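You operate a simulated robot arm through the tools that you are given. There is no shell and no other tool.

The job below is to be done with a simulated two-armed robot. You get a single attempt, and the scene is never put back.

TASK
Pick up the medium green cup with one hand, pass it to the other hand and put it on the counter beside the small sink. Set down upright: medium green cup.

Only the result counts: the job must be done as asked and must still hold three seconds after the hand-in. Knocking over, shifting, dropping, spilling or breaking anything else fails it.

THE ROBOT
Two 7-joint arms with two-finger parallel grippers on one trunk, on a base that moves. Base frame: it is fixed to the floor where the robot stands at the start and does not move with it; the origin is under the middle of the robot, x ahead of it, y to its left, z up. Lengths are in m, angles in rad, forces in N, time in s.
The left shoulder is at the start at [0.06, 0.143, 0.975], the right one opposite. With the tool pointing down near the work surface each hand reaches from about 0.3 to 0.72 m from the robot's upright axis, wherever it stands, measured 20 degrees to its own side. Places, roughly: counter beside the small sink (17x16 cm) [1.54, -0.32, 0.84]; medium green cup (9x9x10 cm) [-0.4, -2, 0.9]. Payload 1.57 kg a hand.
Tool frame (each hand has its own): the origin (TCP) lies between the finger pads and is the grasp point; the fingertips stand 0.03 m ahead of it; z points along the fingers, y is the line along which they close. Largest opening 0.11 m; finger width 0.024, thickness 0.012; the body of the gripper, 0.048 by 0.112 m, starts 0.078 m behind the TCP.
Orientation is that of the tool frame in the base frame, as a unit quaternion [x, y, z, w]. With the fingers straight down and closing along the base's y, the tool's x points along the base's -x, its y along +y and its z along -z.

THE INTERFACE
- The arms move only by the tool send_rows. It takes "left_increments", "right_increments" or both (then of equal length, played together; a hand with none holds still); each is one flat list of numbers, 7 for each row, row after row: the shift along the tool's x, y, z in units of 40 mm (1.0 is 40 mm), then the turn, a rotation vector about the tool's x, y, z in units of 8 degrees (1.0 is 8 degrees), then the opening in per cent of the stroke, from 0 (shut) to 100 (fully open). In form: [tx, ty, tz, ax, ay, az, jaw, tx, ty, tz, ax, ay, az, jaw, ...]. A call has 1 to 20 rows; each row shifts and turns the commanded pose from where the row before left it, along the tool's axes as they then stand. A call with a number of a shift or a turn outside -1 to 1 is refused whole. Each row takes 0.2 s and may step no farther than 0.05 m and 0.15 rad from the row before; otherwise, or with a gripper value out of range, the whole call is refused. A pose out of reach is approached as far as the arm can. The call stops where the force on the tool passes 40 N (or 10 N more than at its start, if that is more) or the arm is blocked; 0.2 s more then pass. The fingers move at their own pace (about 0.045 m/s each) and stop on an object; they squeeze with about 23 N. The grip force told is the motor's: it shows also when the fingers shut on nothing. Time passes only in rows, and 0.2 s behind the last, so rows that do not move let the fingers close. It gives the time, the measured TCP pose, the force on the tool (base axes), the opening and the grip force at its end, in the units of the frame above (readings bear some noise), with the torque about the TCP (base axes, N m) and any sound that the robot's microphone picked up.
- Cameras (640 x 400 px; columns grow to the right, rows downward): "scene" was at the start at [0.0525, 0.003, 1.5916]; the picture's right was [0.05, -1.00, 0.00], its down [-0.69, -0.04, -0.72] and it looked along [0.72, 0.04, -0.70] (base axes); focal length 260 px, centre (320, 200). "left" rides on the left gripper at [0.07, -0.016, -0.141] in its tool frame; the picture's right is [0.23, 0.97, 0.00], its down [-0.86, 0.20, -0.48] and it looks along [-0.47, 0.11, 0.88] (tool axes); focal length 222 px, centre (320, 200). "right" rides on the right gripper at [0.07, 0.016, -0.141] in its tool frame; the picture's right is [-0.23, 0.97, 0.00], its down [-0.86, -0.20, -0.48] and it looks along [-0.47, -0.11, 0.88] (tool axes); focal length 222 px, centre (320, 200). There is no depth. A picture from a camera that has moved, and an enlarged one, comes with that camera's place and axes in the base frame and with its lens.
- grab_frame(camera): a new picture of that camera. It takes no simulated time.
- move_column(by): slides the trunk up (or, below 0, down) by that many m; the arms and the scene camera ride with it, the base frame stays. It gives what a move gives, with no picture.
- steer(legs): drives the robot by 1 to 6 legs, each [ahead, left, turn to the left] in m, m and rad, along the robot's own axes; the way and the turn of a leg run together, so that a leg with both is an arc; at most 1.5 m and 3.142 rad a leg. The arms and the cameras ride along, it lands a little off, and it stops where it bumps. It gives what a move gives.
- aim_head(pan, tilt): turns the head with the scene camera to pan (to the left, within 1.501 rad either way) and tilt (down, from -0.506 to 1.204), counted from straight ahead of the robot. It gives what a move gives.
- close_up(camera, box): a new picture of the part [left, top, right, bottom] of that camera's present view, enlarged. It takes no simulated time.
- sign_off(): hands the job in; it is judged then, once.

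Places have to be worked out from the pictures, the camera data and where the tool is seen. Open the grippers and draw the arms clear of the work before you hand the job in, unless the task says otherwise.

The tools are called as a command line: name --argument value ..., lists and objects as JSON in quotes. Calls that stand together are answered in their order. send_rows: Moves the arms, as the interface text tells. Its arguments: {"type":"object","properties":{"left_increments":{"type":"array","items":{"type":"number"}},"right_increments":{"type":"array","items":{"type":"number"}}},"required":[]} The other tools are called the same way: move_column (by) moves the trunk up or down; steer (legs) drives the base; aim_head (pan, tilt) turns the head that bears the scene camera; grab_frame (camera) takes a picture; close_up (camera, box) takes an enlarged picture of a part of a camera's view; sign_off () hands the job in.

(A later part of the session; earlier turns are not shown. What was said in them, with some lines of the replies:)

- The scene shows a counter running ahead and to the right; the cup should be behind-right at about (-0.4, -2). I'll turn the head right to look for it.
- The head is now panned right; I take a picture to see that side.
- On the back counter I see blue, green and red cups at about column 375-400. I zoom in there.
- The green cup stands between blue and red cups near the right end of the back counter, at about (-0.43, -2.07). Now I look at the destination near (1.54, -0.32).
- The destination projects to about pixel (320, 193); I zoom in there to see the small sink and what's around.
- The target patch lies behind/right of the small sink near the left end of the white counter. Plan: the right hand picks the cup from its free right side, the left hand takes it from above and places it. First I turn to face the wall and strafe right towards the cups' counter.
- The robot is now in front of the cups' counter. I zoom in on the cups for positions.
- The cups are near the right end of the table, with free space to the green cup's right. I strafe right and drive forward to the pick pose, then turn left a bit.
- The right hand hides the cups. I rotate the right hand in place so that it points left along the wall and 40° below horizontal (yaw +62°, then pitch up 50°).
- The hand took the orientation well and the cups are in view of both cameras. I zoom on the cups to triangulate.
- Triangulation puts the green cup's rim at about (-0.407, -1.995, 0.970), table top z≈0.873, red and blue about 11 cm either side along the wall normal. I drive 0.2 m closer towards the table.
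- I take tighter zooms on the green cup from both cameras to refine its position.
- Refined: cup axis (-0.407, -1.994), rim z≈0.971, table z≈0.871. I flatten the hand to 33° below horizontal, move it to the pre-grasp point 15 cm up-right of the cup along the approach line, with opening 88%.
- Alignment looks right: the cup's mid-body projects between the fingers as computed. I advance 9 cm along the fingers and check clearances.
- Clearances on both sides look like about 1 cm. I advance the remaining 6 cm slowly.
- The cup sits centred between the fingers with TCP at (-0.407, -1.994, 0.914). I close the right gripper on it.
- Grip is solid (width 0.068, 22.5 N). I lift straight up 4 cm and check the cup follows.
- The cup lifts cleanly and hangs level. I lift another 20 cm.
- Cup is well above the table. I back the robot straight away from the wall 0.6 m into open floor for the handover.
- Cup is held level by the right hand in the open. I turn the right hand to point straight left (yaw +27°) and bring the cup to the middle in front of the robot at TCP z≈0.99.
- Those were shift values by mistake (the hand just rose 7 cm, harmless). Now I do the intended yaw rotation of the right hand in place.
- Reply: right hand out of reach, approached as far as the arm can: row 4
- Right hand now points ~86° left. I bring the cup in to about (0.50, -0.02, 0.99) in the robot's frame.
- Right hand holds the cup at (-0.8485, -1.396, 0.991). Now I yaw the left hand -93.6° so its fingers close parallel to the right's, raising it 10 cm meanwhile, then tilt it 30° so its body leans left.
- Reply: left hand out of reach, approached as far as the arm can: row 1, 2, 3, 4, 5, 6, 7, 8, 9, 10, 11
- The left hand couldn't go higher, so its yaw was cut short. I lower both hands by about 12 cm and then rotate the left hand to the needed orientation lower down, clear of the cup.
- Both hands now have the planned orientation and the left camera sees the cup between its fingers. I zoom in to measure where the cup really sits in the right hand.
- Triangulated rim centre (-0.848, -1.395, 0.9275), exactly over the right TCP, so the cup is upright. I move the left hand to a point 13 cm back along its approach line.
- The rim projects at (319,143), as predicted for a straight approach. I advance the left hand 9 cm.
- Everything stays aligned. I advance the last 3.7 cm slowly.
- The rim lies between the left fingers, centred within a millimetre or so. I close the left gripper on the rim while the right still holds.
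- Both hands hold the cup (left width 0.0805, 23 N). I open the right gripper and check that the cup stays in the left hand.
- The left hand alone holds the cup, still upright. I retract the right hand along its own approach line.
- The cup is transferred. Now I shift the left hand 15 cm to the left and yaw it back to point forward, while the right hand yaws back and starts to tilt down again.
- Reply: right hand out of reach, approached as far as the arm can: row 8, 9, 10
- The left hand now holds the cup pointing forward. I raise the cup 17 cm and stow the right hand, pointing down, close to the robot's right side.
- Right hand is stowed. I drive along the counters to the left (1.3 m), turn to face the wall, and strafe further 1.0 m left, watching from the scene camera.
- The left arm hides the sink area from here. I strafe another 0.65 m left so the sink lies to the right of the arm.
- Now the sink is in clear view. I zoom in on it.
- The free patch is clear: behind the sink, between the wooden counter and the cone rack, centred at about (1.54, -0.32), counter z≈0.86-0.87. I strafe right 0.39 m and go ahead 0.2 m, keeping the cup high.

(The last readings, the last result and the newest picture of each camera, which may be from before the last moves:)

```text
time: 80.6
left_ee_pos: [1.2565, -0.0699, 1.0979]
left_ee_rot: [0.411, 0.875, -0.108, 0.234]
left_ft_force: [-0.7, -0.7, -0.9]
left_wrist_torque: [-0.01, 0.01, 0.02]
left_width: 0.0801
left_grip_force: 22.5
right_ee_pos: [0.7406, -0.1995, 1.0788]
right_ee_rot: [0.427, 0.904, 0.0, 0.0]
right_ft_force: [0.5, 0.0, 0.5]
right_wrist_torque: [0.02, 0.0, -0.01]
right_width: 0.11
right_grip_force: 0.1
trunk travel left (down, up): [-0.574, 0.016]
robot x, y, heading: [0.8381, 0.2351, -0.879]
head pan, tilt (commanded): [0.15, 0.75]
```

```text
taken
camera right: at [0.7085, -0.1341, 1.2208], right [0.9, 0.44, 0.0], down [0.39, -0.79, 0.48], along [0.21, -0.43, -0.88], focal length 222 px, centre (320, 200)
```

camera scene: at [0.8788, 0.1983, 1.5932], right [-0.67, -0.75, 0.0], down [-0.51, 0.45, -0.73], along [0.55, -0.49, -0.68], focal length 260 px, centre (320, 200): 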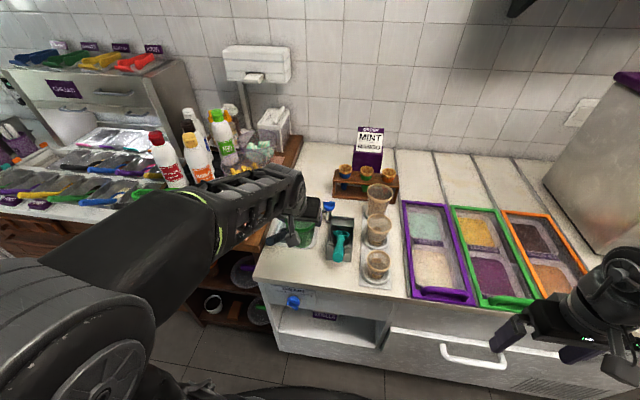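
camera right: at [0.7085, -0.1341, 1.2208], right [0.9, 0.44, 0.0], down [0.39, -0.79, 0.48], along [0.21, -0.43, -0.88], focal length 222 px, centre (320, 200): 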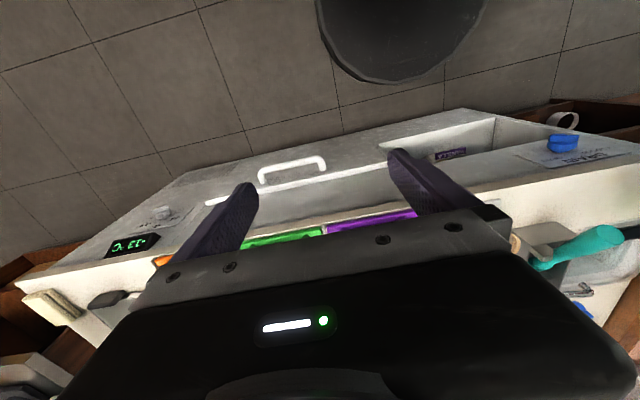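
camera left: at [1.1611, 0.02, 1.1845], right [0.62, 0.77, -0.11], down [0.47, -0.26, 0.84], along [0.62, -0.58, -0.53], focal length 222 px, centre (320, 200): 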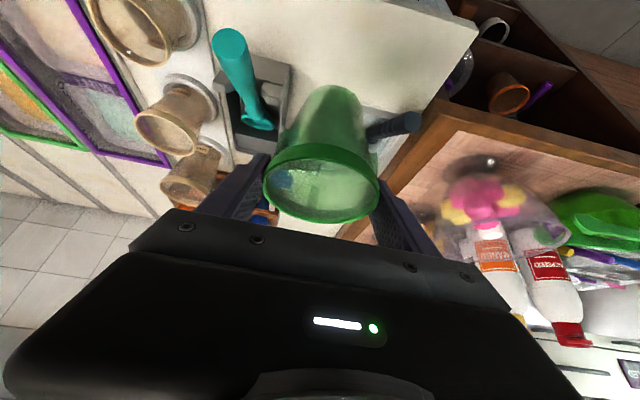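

The base has about 19 cm clearance to the cabinet (P≈0.84 vs base front 0.65). I check the target area zoomed before going closer.

close_up --camera "scene" --box '[260, 130, 400, 260]'

steer --legs '[[0.14, 0, 0]]'

aim_head --pan 0.15 --tilt 0.85

grab_frame --camera "scene"

grab_frame --camera "left"

```text
3.08 times, centred on (330, 195) of scene
camera zoom: at [0.8788, 0.1983, 1.5932], right [-0.67, -0.75, 0.0], down [-0.51, 0.45, -0.73], along [0.55, -0.49, -0.68], focal length 802 px, centre (289, 215)
```

zoom: 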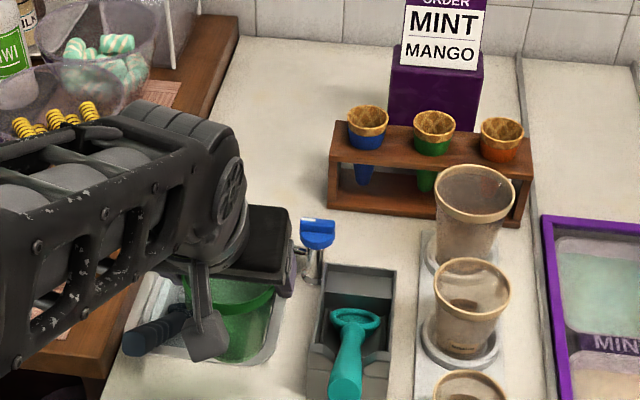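

```text
time: 81.9
left_ee_pos: [1.3436, -0.1786, 1.0968]
left_ee_rot: [0.411, 0.875, -0.108, 0.233]
left_ft_force: [0.6, 0.0, -1.3]
left_wrist_torque: [0.03, 0.03, 0.02]
left_width: 0.0806
left_grip_force: 23.0
right_ee_pos: [0.8281, -0.3049, 1.0794]
right_ee_rot: [0.428, 0.904, 0.0, 0.0]
right_ft_force: [-0.6, 0.9, 0.0]
right_wrist_torque: [0.01, 0.0, -0.01]
right_width: 0.11
right_grip_force: 0.2
trunk travel left (down, up): [-0.574, 0.016]
robot x, y, heading: [0.9209, 0.1232, -0.879]
head pan, tilt (commanded): [0.15, 0.75]
```

```text
time: 82.6
left_ee_pos: [1.3425, -0.1774, 1.0976]
left_ee_rot: [0.411, 0.874, -0.107, 0.234]
left_ft_force: [-0.5, -0.1, -0.1]
left_wrist_torque: [0.03, 0.01, 0.01]
left_width: 0.0805
left_grip_force: 22.8
right_ee_pos: [0.8267, -0.3033, 1.0796]
right_ee_rot: [0.428, 0.904, -0.001, 0.001]
right_ft_force: [0.4, 0.8, -0.2]
right_wrist_torque: [-0.02, 0.05, 0.0]
right_width: 0.11
right_grip_force: 0.1
trunk travel left (down, up): [-0.574, 0.016]
robot x, y, heading: [0.924, 0.1292, -0.881]
head pan, tilt (commanded): [0.15, 0.85]
```

```text
taken
camera scene: at [0.9624, 0.0963, 1.5852], right [-0.67, -0.75, 0.0], down [-0.56, 0.5, -0.66], along [0.49, -0.44, -0.75], focal length 260 px, centre (320, 200)
```

scene: 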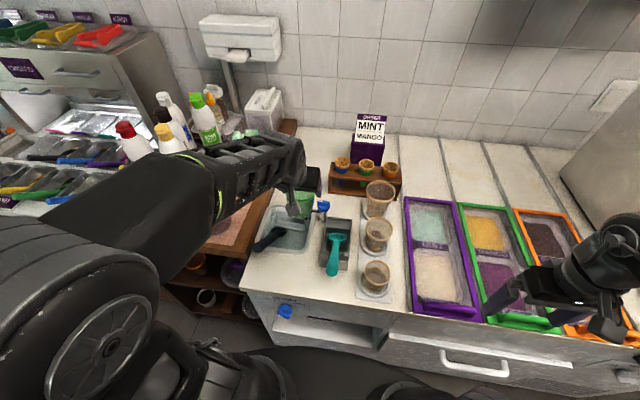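

```text
taken
camera left: at [1.2478, -0.0858, 1.1846], right [0.62, 0.77, -0.11], down [0.47, -0.26, 0.84], along [0.62, -0.58, -0.53], focal length 222 px, centre (320, 200)
```

left: 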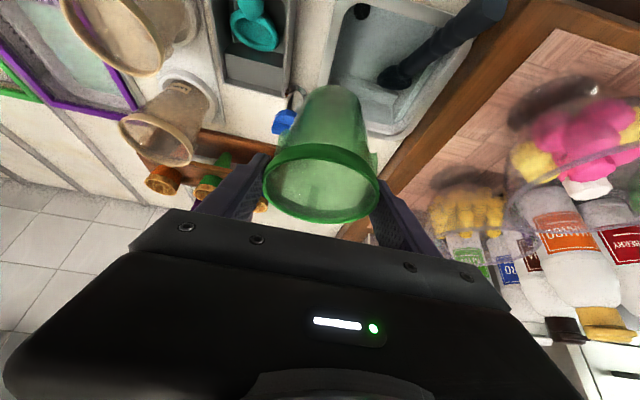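

The target patch spans roughly from the wood edge to the rack's left end, centre (1.54, -0.32). I move the cup 6 cm left, then forward 23.5 cm while descending 6 cm.

send_rows --left_increments '[0, 0.76, 0, 0, 0, 0, 0, 0, 0.76, 0, 0, 0, 0, 0, -0.622, 0, 0.603, 0, 0, 0, 0, -0.622, 0, 0.603, 0, 0, 0, 0, -0.622, 0, 0.603, 0, 0, 0, 0, -0.622, 0, 0.603, 0, 0, 0, 0]'

grab_frame --camera "scene"

grab_frame --camera "left"

```text
time: 84.0
left_ee_pos: [1.4749, -0.242, 1.0608]
left_ee_rot: [0.412, 0.874, -0.109, 0.233]
left_ft_force: [0.4, -0.2, -1.2]
left_wrist_torque: [0.03, -0.01, 0.02]
left_width: 0.0809
left_grip_force: 23.2
right_ee_pos: [0.8269, -0.3046, 1.0794]
right_ee_rot: [0.428, 0.904, 0.001, 0.0]
right_ft_force: [-0.6, -0.3, 0.1]
right_wrist_torque: [0.02, -0.01, 0.02]
right_width: 0.1102
right_grip_force: 0.0
trunk travel left (down, up): [-0.574, 0.016]
robot x, y, heading: [0.923, 0.1268, -0.879]
head pan, tilt (commanded): [0.15, 0.85]
```

```text
taken
camera scene: at [0.9634, 0.0953, 1.5851], right [-0.67, -0.75, 0.0], down [-0.56, 0.5, -0.66], along [0.49, -0.44, -0.75], focal length 260 px, centre (320, 200)
```

scene: 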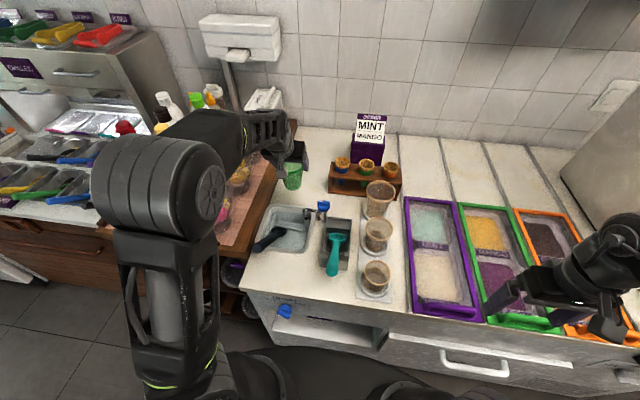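

```text
taken
camera left: at [1.3799, -0.151, 1.1483], right [0.62, 0.77, -0.11], down [0.47, -0.26, 0.84], along [0.62, -0.58, -0.53], focal length 222 px, centre (320, 200)
```

left: 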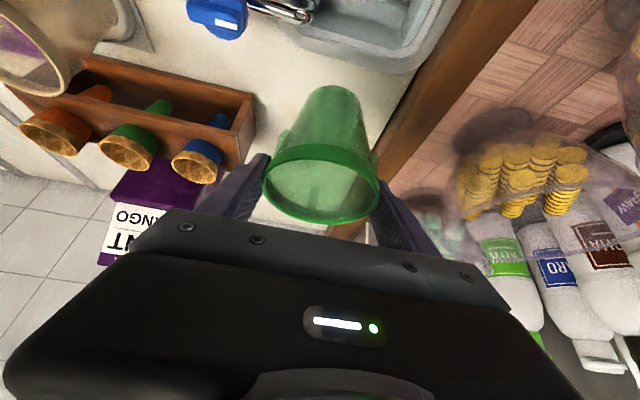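

The path is clear and the cup is on line with the target (10 cm still to go forward). I continue the last three steps.

send_rows --left_increments '[-0.622, 0, 0.603, 0, 0, 0, 0, -0.622, 0, 0.603, 0, 0, 0, 0, -0.622, 0, 0.603, 0, 0, 0, 0]'

grab_frame --camera "scene"

grab_frame --camera "left"

close_up --camera "scene" --box '[240, 110, 360, 220]'

```text
time: 84.8
left_ee_pos: [1.5409, -0.3213, 1.0375]
left_ee_rot: [0.411, 0.875, -0.108, 0.233]
left_ft_force: [0.3, 0.2, 0.3]
left_wrist_torque: [0.04, 0.02, 0.02]
left_width: 0.0804
left_grip_force: 23.0
right_ee_pos: [0.8279, -0.3043, 1.0797]
right_ee_rot: [0.428, 0.904, 0.0, 0.0]
right_ft_force: [0.2, 0.0, -0.4]
right_wrist_torque: [0.03, 0.05, -0.01]
right_width: 0.11
right_grip_force: 0.0
trunk travel left (down, up): [-0.574, 0.016]
robot x, y, heading: [0.9224, 0.1268, -0.878]
head pan, tilt (commanded): [0.15, 0.85]
```

```text
taken
camera scene: at [0.9638, 0.0948, 1.5851], right [-0.67, -0.75, 0.0], down [-0.56, 0.5, -0.66], along [0.49, -0.44, -0.75], focal length 260 px, centre (320, 200)
```

scene: 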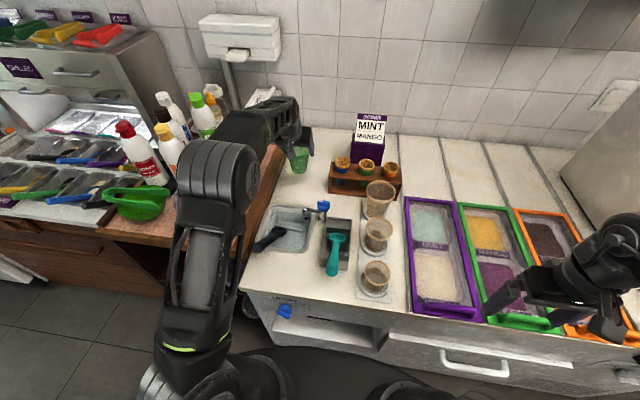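

```text
taken
camera left: at [1.4459, -0.2297, 1.1243], right [0.62, 0.77, -0.11], down [0.47, -0.26, 0.84], along [0.62, -0.58, -0.53], focal length 222 px, centre (320, 200)
```

left: 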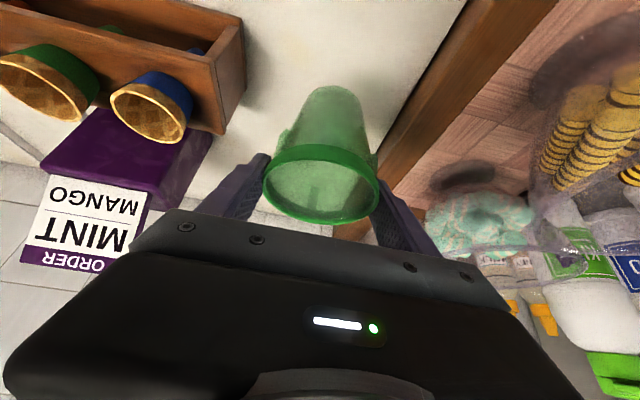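

```text
3.64 times, centred on (300, 165) of scene
camera zoom: at [0.9638, 0.0948, 1.5851], right [-0.67, -0.75, 0.0], down [-0.56, 0.5, -0.66], along [0.49, -0.44, -0.75], focal length 947 px, centre (393, 327)
```

zoom: 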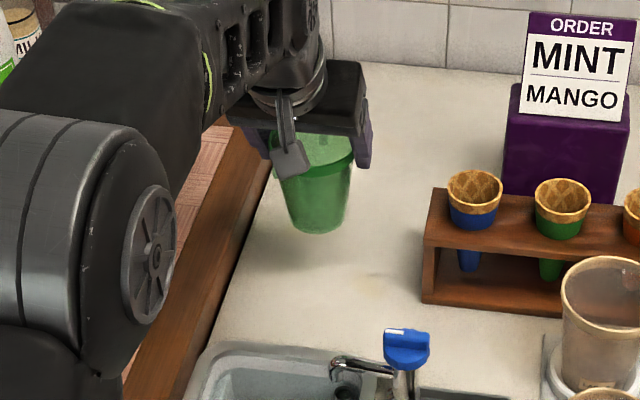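

The cup is upright and right above the target, base about 7 cm over the counter. I lower it 5 cm straight down.

send_rows --left_increments '[0.207, 0, 0.361, 0, 0, 0, 0, 0.207, 0, 0.361, 0, 0, 0, 0, 0.207, 0, 0.361, 0, 0, 0, 0]'

close_up --camera "scene" --box '[240, 110, 360, 220]'

grab_frame --camera "left"

```text
time: 85.6
left_ee_pos: [1.5397, -0.3187, 0.9887]
left_ee_rot: [0.412, 0.874, -0.108, 0.233]
left_ft_force: [-0.1, -0.7, 0.3]
left_wrist_torque: [-0.01, -0.01, 0.0]
left_width: 0.0803
left_grip_force: 23.3
right_ee_pos: [0.8265, -0.3046, 1.0784]
right_ee_rot: [0.428, 0.904, 0.0, 0.0]
right_ft_force: [0.9, 0.3, 0.4]
right_wrist_torque: [0.01, 0.04, -0.03]
right_width: 0.11
right_grip_force: 0.1
trunk travel left (down, up): [-0.574, 0.016]
robot x, y, heading: [0.9286, 0.1276, -0.878]
head pan, tilt (commanded): [0.15, 0.85]
```

```text
3.64 times, centred on (300, 165) of scene
camera zoom: at [0.9631, 0.0956, 1.5851], right [-0.67, -0.75, 0.0], down [-0.56, 0.5, -0.66], along [0.49, -0.44, -0.75], focal length 947 px, centre (393, 327)
```

zoom: 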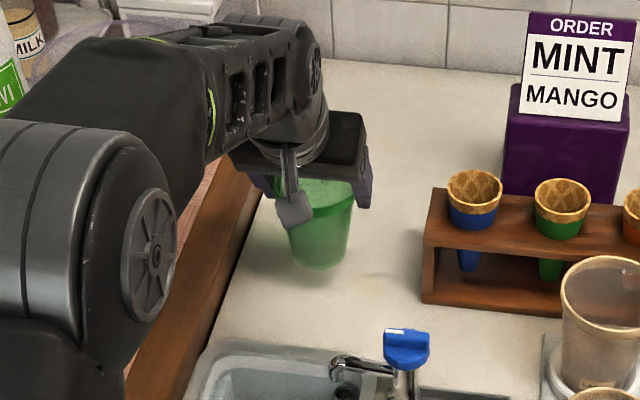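

```text
taken
camera left: at [1.4455, -0.2285, 1.0756], right [0.62, 0.77, -0.11], down [0.47, -0.26, 0.84], along [0.62, -0.58, -0.53], focal length 222 px, centre (320, 200)
```

left: 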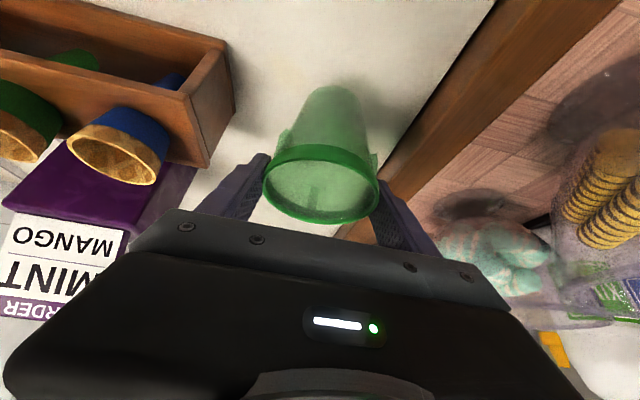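

Base is now about 2 cm above the counter. I continue down in 5 mm steps watching the force.

send_rows --left_increments '[0.0621, 0, 0.1084, 0, 0, 0, 0, 0.0621, 0, 0.1084, 0, 0, 0, 0]'

close_up --camera "scene" --box '[270, 130, 350, 210]'

```text
time: 86.2
left_ee_pos: [1.5394, -0.3182, 0.9785]
left_ee_rot: [0.411, 0.875, -0.108, 0.233]
left_ft_force: [0.5, -0.5, -0.9]
left_wrist_torque: [-0.01, -0.02, 0.02]
left_width: 0.0808
left_grip_force: 22.2
right_ee_pos: [0.8269, -0.3033, 1.079]
right_ee_rot: [0.428, 0.904, -0.001, 0.001]
right_ft_force: [0.6, -0.1, 0.1]
right_wrist_torque: [0.0, -0.03, 0.02]
right_width: 0.1101
right_grip_force: 0.1
trunk travel left (down, up): [-0.574, 0.016]
robot x, y, heading: [0.9251, 0.1249, -0.875]
head pan, tilt (commanded): [0.15, 0.85]
```

```text
5.00 times, centred on (310, 170) of scene
camera zoom: at [0.9626, 0.096, 1.5851], right [-0.67, -0.75, 0.0], down [-0.56, 0.5, -0.66], along [0.49, -0.44, -0.75], focal length 1303 px, centre (370, 350)
```

zoom: 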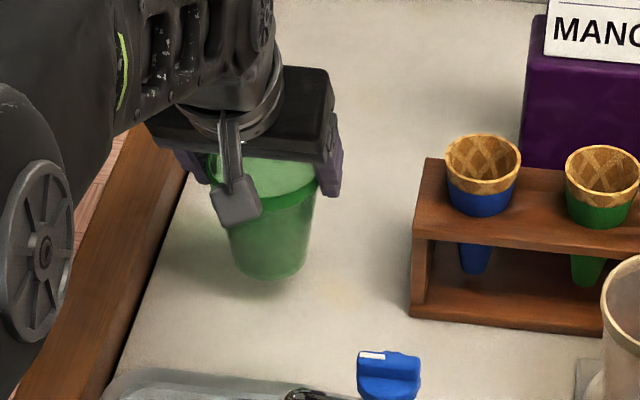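

No contact yet (forces near zero). I descend another 10 mm in small steps.

send_rows --left_increments '[0.0621, 0, 0.1084, 0, 0, 0, 0, 0.0621, 0, 0.1084, 0, 0, 0, 0]'

close_up --camera "scene" --box '[270, 130, 350, 210]'

```text
time: 86.8
left_ee_pos: [1.5411, -0.3179, 0.9685]
left_ee_rot: [0.411, 0.875, -0.108, 0.234]
left_ft_force: [-0.1, 0.1, -0.5]
left_wrist_torque: [-0.05, 0.01, -0.01]
left_width: 0.0802
left_grip_force: 23.1
right_ee_pos: [0.8273, -0.3036, 1.079]
right_ee_rot: [0.428, 0.904, -0.001, -0.001]
right_ft_force: [-0.3, 0.4, 0.5]
right_wrist_torque: [0.03, -0.01, -0.01]
right_width: 0.1104
right_grip_force: 0.3
trunk travel left (down, up): [-0.574, 0.016]
robot x, y, heading: [0.9272, 0.1313, -0.877]
head pan, tilt (commanded): [0.15, 0.85]
```

```text
5.00 times, centred on (310, 170) of scene
camera zoom: at [0.9627, 0.0959, 1.5851], right [-0.67, -0.75, 0.0], down [-0.56, 0.5, -0.66], along [0.49, -0.44, -0.75], focal length 1303 px, centre (370, 350)
```

zoom: 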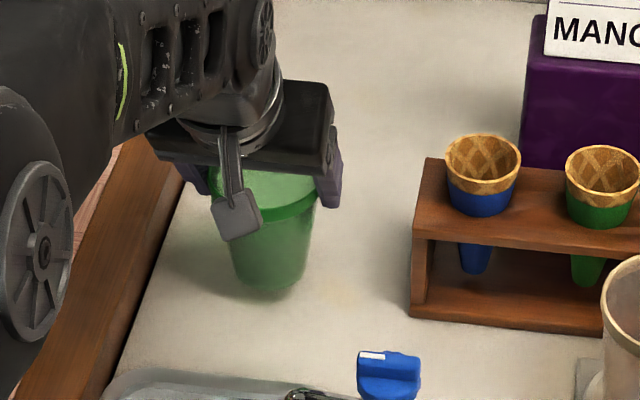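

Still no contact at TCP z=0.9685. I keep descending in 5 mm steps.

send_rows --left_increments '[0.0621, 0, 0.1084, 0, 0, 0, 0, 0.0621, 0, 0.1084, 0, 0, 0, 0]'

close_up --camera "scene" --box '[270, 130, 350, 210]'

```text
time: 87.4
left_ee_pos: [1.5395, -0.3184, 0.9574]
left_ee_rot: [0.411, 0.875, -0.108, 0.234]
left_ft_force: [0.7, 0.3, -0.8]
left_wrist_torque: [0.0, -0.02, 0.0]
left_width: 0.0805
left_grip_force: 22.5
right_ee_pos: [0.8275, -0.3035, 1.0797]
right_ee_rot: [0.428, 0.904, 0.0, -0.001]
right_ft_force: [0.3, 0.5, -0.4]
right_wrist_torque: [0.0, 0.0, 0.02]
right_width: 0.1099
right_grip_force: 0.0
trunk travel left (down, up): [-0.574, 0.016]
robot x, y, heading: [0.9191, 0.1261, -0.879]
head pan, tilt (commanded): [0.15, 0.85]
```

```text
5.00 times, centred on (310, 170) of scene
camera zoom: at [0.9627, 0.096, 1.5851], right [-0.67, -0.75, 0.0], down [-0.56, 0.5, -0.66], along [0.49, -0.44, -0.75], focal length 1303 px, centre (370, 350)
```

zoom: 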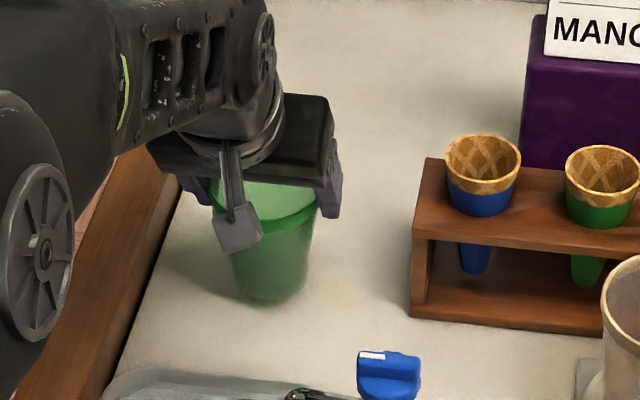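

Still free. I continue down another 10 mm.

send_rows --left_increments '[0.0621, 0, 0.1084, 0, 0, 0, 0, 0.0621, 0, 0.1084, 0, 0, 0, 0]'

close_up --camera "scene" --box '[270, 130, 350, 210]'

grab_frame --camera "left"

```text
time: 88.0
left_ee_pos: [1.5408, -0.3188, 0.9488]
left_ee_rot: [0.41, 0.875, -0.108, 0.234]
left_ft_force: [0.6, -0.6, -0.9]
left_wrist_torque: [0.0, 0.0, 0.0]
left_width: 0.0806
left_grip_force: 22.9
right_ee_pos: [0.8263, -0.3036, 1.0793]
right_ee_rot: [0.428, 0.904, 0.001, 0.0]
right_ft_force: [0.2, -0.3, 0.3]
right_wrist_torque: [0.01, -0.01, 0.01]
right_width: 0.1102
right_grip_force: 0.0
trunk travel left (down, up): [-0.574, 0.016]
robot x, y, heading: [0.9229, 0.1237, -0.878]
head pan, tilt (commanded): [0.15, 0.85]
```

```text
5.00 times, centred on (310, 170) of scene
camera zoom: at [0.9627, 0.0959, 1.5851], right [-0.67, -0.75, 0.0], down [-0.56, 0.5, -0.66], along [0.49, -0.44, -0.75], focal length 1303 px, centre (370, 350)
```

zoom: 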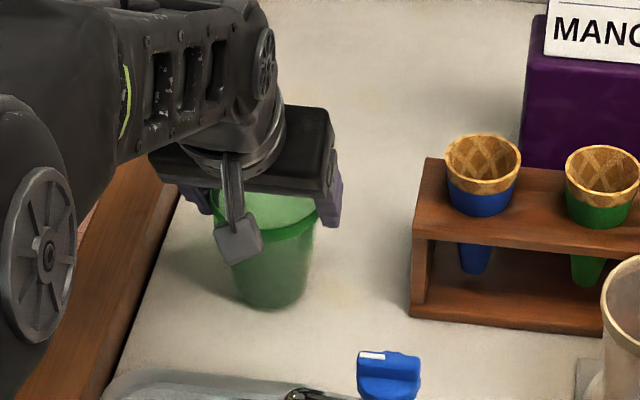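

```text
taken
camera left: at [1.4455, -0.2279, 1.0354], right [0.62, 0.77, -0.11], down [0.47, -0.26, 0.84], along [0.62, -0.58, -0.53], focal length 222 px, centre (320, 200)
```

left: 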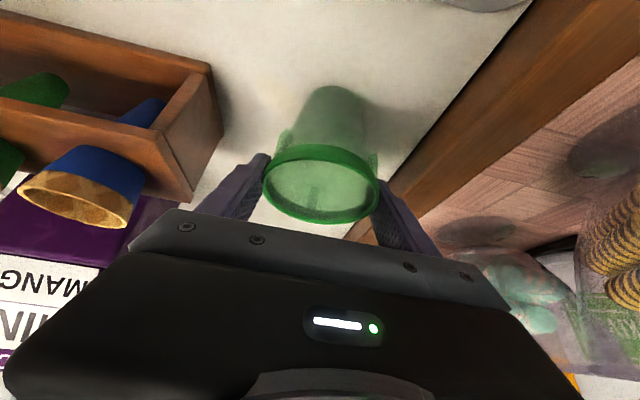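

Nearly at the counter (base ≈0.85). I go on in 3 mm steps.

send_rows --left_increments '[0.0373, 0, 0.065, 0, 0, 0, 0, 0.0373, 0, 0.065, 0, 0, 0, 0]'

close_up --camera "scene" --box '[270, 130, 350, 210]'

```text
time: 88.6
left_ee_pos: [1.5405, -0.3189, 0.9433]
left_ee_rot: [0.412, 0.874, -0.109, 0.234]
left_ft_force: [-0.7, 0.8, 1.8]
left_wrist_torque: [-0.05, 0.04, 0.0]
left_width: 0.0805
left_grip_force: 23.0
right_ee_pos: [0.8259, -0.3045, 1.0792]
right_ee_rot: [0.428, 0.904, 0.0, 0.001]
right_ft_force: [-0.3, -0.2, -0.3]
right_wrist_torque: [-0.02, 0.0, -0.03]
right_width: 0.11
right_grip_force: 0.1
trunk travel left (down, up): [-0.574, 0.016]
robot x, y, heading: [0.925, 0.126, -0.881]
head pan, tilt (commanded): [0.15, 0.85]
```

```text
5.00 times, centred on (310, 170) of scene
camera zoom: at [0.9624, 0.0962, 1.5852], right [-0.67, -0.75, 0.0], down [-0.56, 0.5, -0.66], along [0.49, -0.44, -0.75], focal length 1303 px, centre (370, 350)
```

zoom: 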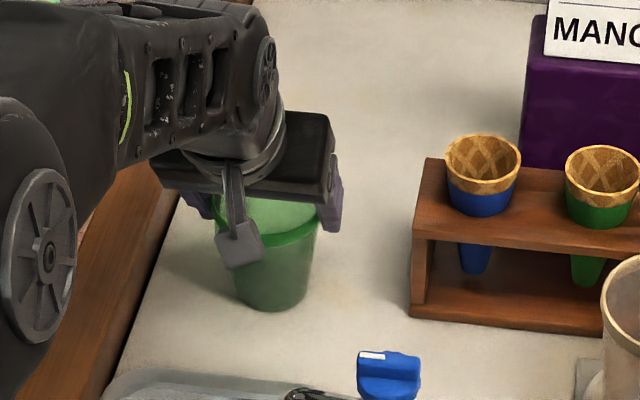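

The vertical force rose to 1.8 N — likely first contact. I go 2 mm further to confirm.

send_rows --left_increments '[0.0248, 0, 0.0434, 0, 0, 0, 0]'

```text
time: 89.0
left_ee_pos: [1.5389, -0.319, 0.9428]
left_ee_rot: [0.411, 0.874, -0.109, 0.235]
left_ft_force: [0.6, 1.1, 11.6]
left_wrist_torque: [-0.05, 0.2, -0.02]
left_width: 0.0804
left_grip_force: 23.3
right_ee_pos: [0.8257, -0.3027, 1.0798]
right_ee_rot: [0.428, 0.904, 0.0, 0.0]
right_ft_force: [0.3, -0.4, 0.4]
right_wrist_torque: [0.0, 0.0, -0.01]
right_width: 0.11
right_grip_force: 0.1
trunk travel left (down, up): [-0.574, 0.016]
robot x, y, heading: [0.919, 0.1252, -0.88]
head pan, tilt (commanded): [0.15, 0.85]
```

Contact confirmed (11.6 N upward). I ease off about 1 mm and then open the left gripper.

send_rows --left_increments '[-0.0149, 0, -0.026, 0, 0, 0, 0, 0, 0, 0, 0, 0, 0, 0]'

send_rows --left_increments '[0, 0, 0, 0, 0, 0, 78, 0, 0, 0, 0, 0, 0, 85, 0, 0, 0, 0, 0, 0, 100, 0, 0, 0, 0, 0, 0, 100, 0, 0, 0, 0, 0, 0, 100]'

close_up --camera "scene" --box '[270, 130, 350, 210]'

grab_frame --camera "left"

```text
time: 89.6
left_ee_pos: [1.5402, -0.319, 0.9427]
left_ee_rot: [0.411, 0.874, -0.108, 0.235]
left_ft_force: [3.1, -2.0, 10.7]
left_wrist_torque: [-0.41, -0.05, 0.08]
left_width: 0.0803
left_grip_force: 22.9
right_ee_pos: [0.8262, -0.3034, 1.0798]
right_ee_rot: [0.428, 0.904, 0.0, 0.001]
right_ft_force: [0.2, -0.9, 0.2]
right_wrist_torque: [0.02, 0.0, 0.0]
right_width: 0.1098
right_grip_force: 0.0
trunk travel left (down, up): [-0.574, 0.016]
robot x, y, heading: [0.9268, 0.1264, -0.879]
head pan, tilt (commanded): [0.15, 0.85]
```

```text
time: 90.8
left_ee_pos: [1.5397, -0.3175, 0.9417]
left_ee_rot: [0.411, 0.875, -0.108, 0.233]
left_ft_force: [0.2, 0.6, 0.9]
left_wrist_torque: [-0.03, 0.0, 0.01]
left_width: 0.1099
left_grip_force: 0.1
right_ee_pos: [0.8262, -0.3035, 1.0802]
right_ee_rot: [0.429, 0.903, 0.0, 0.001]
right_ft_force: [-0.3, 0.3, -1.2]
right_wrist_torque: [0.01, -0.01, 0.01]
right_width: 0.1098
right_grip_force: 0.0
trunk travel left (down, up): [-0.574, 0.016]
robot x, y, heading: [0.9237, 0.1256, -0.88]
head pan, tilt (commanded): [0.15, 0.85]
```

```text
5.00 times, centred on (310, 170) of scene
camera zoom: at [0.9626, 0.096, 1.5851], right [-0.67, -0.75, 0.0], down [-0.56, 0.5, -0.66], along [0.49, -0.44, -0.75], focal length 1303 px, centre (370, 350)
```

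zoom: 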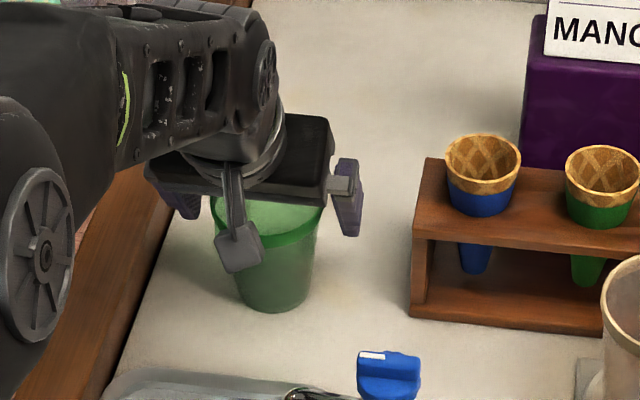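

```text
taken
camera left: at [1.4451, -0.2277, 1.0287], right [0.62, 0.77, -0.11], down [0.47, -0.26, 0.84], along [0.62, -0.58, -0.53], focal length 222 px, centre (320, 200)
```

left: 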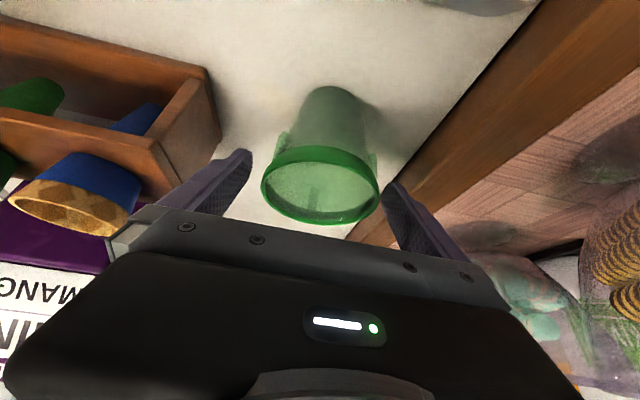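

The cup stands upright on the counter and the fingers are clear on both sides. I withdraw the left hand along its own axis.

send_rows --left_increments '[0, 0, -0.4, 0, 0, 0, 100, 0, 0, -0.6, 0, 0, 0, 100, 0, 0, -0.75, 0, 0, 0, 100, 0, 0, -0.75, 0, 0, 0, 100, 0, 0, -0.75, 0, 0, 0, 100]'

close_up --camera "scene" --box '[240, 110, 360, 220]'

grab_frame --camera "left"

```text
time: 92.0
left_ee_pos: [1.4956, -0.269, 1.0543]
left_ee_rot: [0.412, 0.874, -0.109, 0.234]
left_ft_force: [-0.2, 1.0, 0.5]
left_wrist_torque: [-0.03, -0.01, -0.03]
left_width: 0.11
left_grip_force: 0.1
right_ee_pos: [0.8247, -0.3024, 1.081]
right_ee_rot: [0.428, 0.904, 0.0, 0.001]
right_ft_force: [0.0, -0.1, -0.4]
right_wrist_torque: [0.02, -0.01, 0.0]
right_width: 0.1099
right_grip_force: 0.1
trunk travel left (down, up): [-0.574, 0.016]
robot x, y, heading: [0.9265, 0.1283, -0.881]
head pan, tilt (commanded): [0.15, 0.85]
```

```text
3.64 times, centred on (300, 165) of scene
camera zoom: at [0.9621, 0.0967, 1.5851], right [-0.67, -0.75, 0.0], down [-0.56, 0.5, -0.66], along [0.49, -0.44, -0.75], focal length 947 px, centre (393, 327)
```

zoom: 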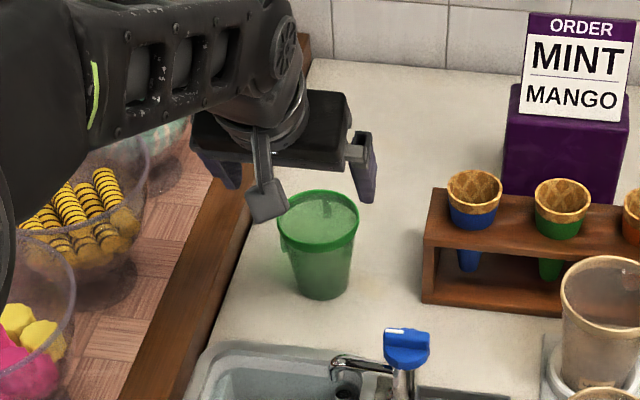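

```text
taken
camera left: at [1.4025, -0.1776, 1.1417], right [0.62, 0.77, -0.11], down [0.47, -0.26, 0.84], along [0.62, -0.58, -0.53], focal length 222 px, centre (320, 200)
```

left: 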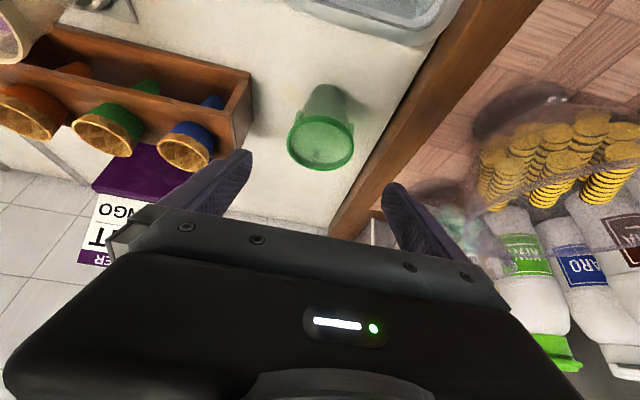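

The cup stands upright on the target patch and nothing else was touched. I pull the left arm back over the counter and then back the robot away.

send_rows --left_increments '[0.622, 0, -0.603, 0, 0, 0, 100, 0.622, 0, -0.603, 0, 0, 0, 100, 0.622, 0, -0.603, 0, 0, 0, 100, 0.622, 0, -0.603, 0, 0, 0, 100, 0.622, 0, -0.603, 0, 0, 0, 100]'

steer --legs '[[-0.3, 0, 0]]'

aim_head --pan 0.1 --tilt 0.65

grab_frame --camera "scene"

grab_frame --camera "left"

```text
time: 93.2
left_ee_pos: [1.3912, -0.1375, 1.0978]
left_ee_rot: [0.411, 0.875, -0.108, 0.234]
left_ft_force: [-0.9, 0.0, -0.2]
left_wrist_torque: [-0.01, -0.04, 0.02]
left_width: 0.1102
left_grip_force: 0.1
right_ee_pos: [0.8265, -0.3029, 1.0803]
right_ee_rot: [0.428, 0.904, 0.0, 0.0]
right_ft_force: [0.5, -0.9, 0.7]
right_wrist_torque: [-0.04, -0.01, 0.0]
right_width: 0.1101
right_grip_force: 0.1
trunk travel left (down, up): [-0.574, 0.016]
robot x, y, heading: [0.9237, 0.1299, -0.881]
head pan, tilt (commanded): [0.15, 0.85]
```

```text
time: 95.2
left_ee_pos: [1.1999, 0.093, 1.0983]
left_ee_rot: [0.411, 0.874, -0.108, 0.234]
left_ft_force: [-0.2, -0.1, -0.2]
left_wrist_torque: [-0.02, 0.01, -0.02]
left_width: 0.1097
left_grip_force: 0.0
right_ee_pos: [0.635, -0.0712, 1.0784]
right_ee_rot: [0.427, 0.904, 0.0, 0.001]
right_ft_force: [0.1, -0.7, -0.6]
right_wrist_torque: [-0.02, -0.01, -0.02]
right_width: 0.1101
right_grip_force: 0.1
trunk travel left (down, up): [-0.574, 0.016]
robot x, y, heading: [0.7351, 0.3581, -0.881]
head pan, tilt (commanded): [0.15, 0.85]
```

```text
time: 96.0
left_ee_pos: [1.2014, 0.0932, 1.0981]
left_ee_rot: [0.41, 0.875, -0.108, 0.234]
left_ft_force: [-0.8, 0.6, 0.3]
left_wrist_torque: [-0.01, -0.01, 0.02]
left_width: 0.11
left_grip_force: 0.0
right_ee_pos: [0.6358, -0.0724, 1.0797]
right_ee_rot: [0.428, 0.904, 0.0, 0.0]
right_ft_force: [0.0, 0.5, -0.5]
right_wrist_torque: [0.02, 0.03, 0.0]
right_width: 0.11
right_grip_force: 0.0
trunk travel left (down, up): [-0.574, 0.016]
robot x, y, heading: [0.7283, 0.3573, -0.872]
head pan, tilt (commanded): [0.099, 0.649]
```

```text
taken
camera scene: at [0.7743, 0.3188, 1.6017], right [-0.7, -0.71, 0.0], down [-0.43, 0.43, -0.8], along [0.57, -0.56, -0.61], focal length 260 px, centre (320, 200)
```

scene: 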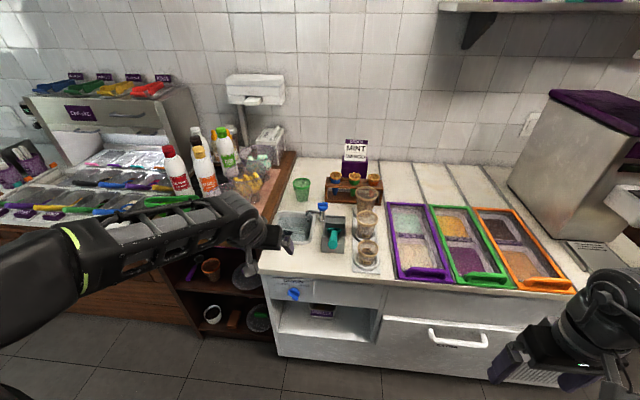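

```text
taken
camera left: at [1.1055, 0.1838, 1.1853], right [0.62, 0.77, -0.11], down [0.47, -0.26, 0.84], along [0.62, -0.58, -0.53], focal length 222 px, centre (320, 200)
```

left: 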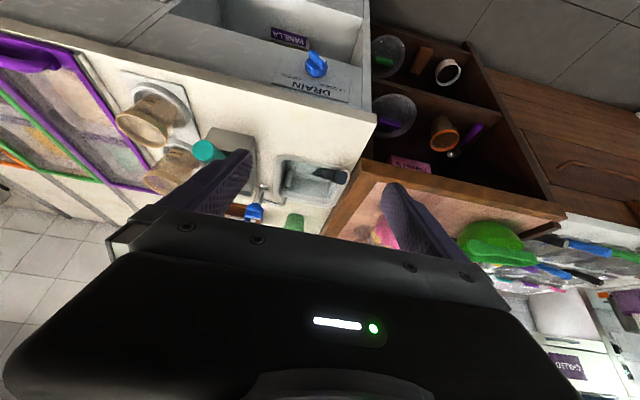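

I take one last zoomed look at the cup to confirm that it stands upright and still.

close_up --camera "scene" --box '[260, 130, 400, 260]'

```text
3.08 times, centred on (330, 195) of scene
camera zoom: at [0.7743, 0.3188, 1.6017], right [-0.7, -0.71, 0.0], down [-0.43, 0.43, -0.8], along [0.57, -0.56, -0.61], focal length 802 px, centre (289, 215)
```

zoom: 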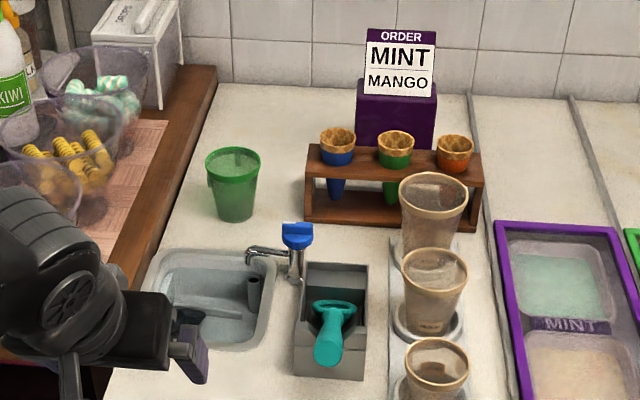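

The green cup stands upright on the counter right behind the small sink, between the wood counter and the cone rack. Both grippers are open and clear, so I hand the job in.

sign_off

```text
The job is handed in.
```

The medium green cup is standing upright on the counter, on the free patch just behind the small sink. The right hand picked it up from between the red and blue cups, passed it to the left hand in mid-air, and the left hand set it down.

The cup was put down at about (1.54, -0.32), matching the place you gave. The last pictures showed nothing around it moved or knocked over. Both grippers are open, and the robot has backed away from the counter. I handed the job in and have not seen how it was judged.
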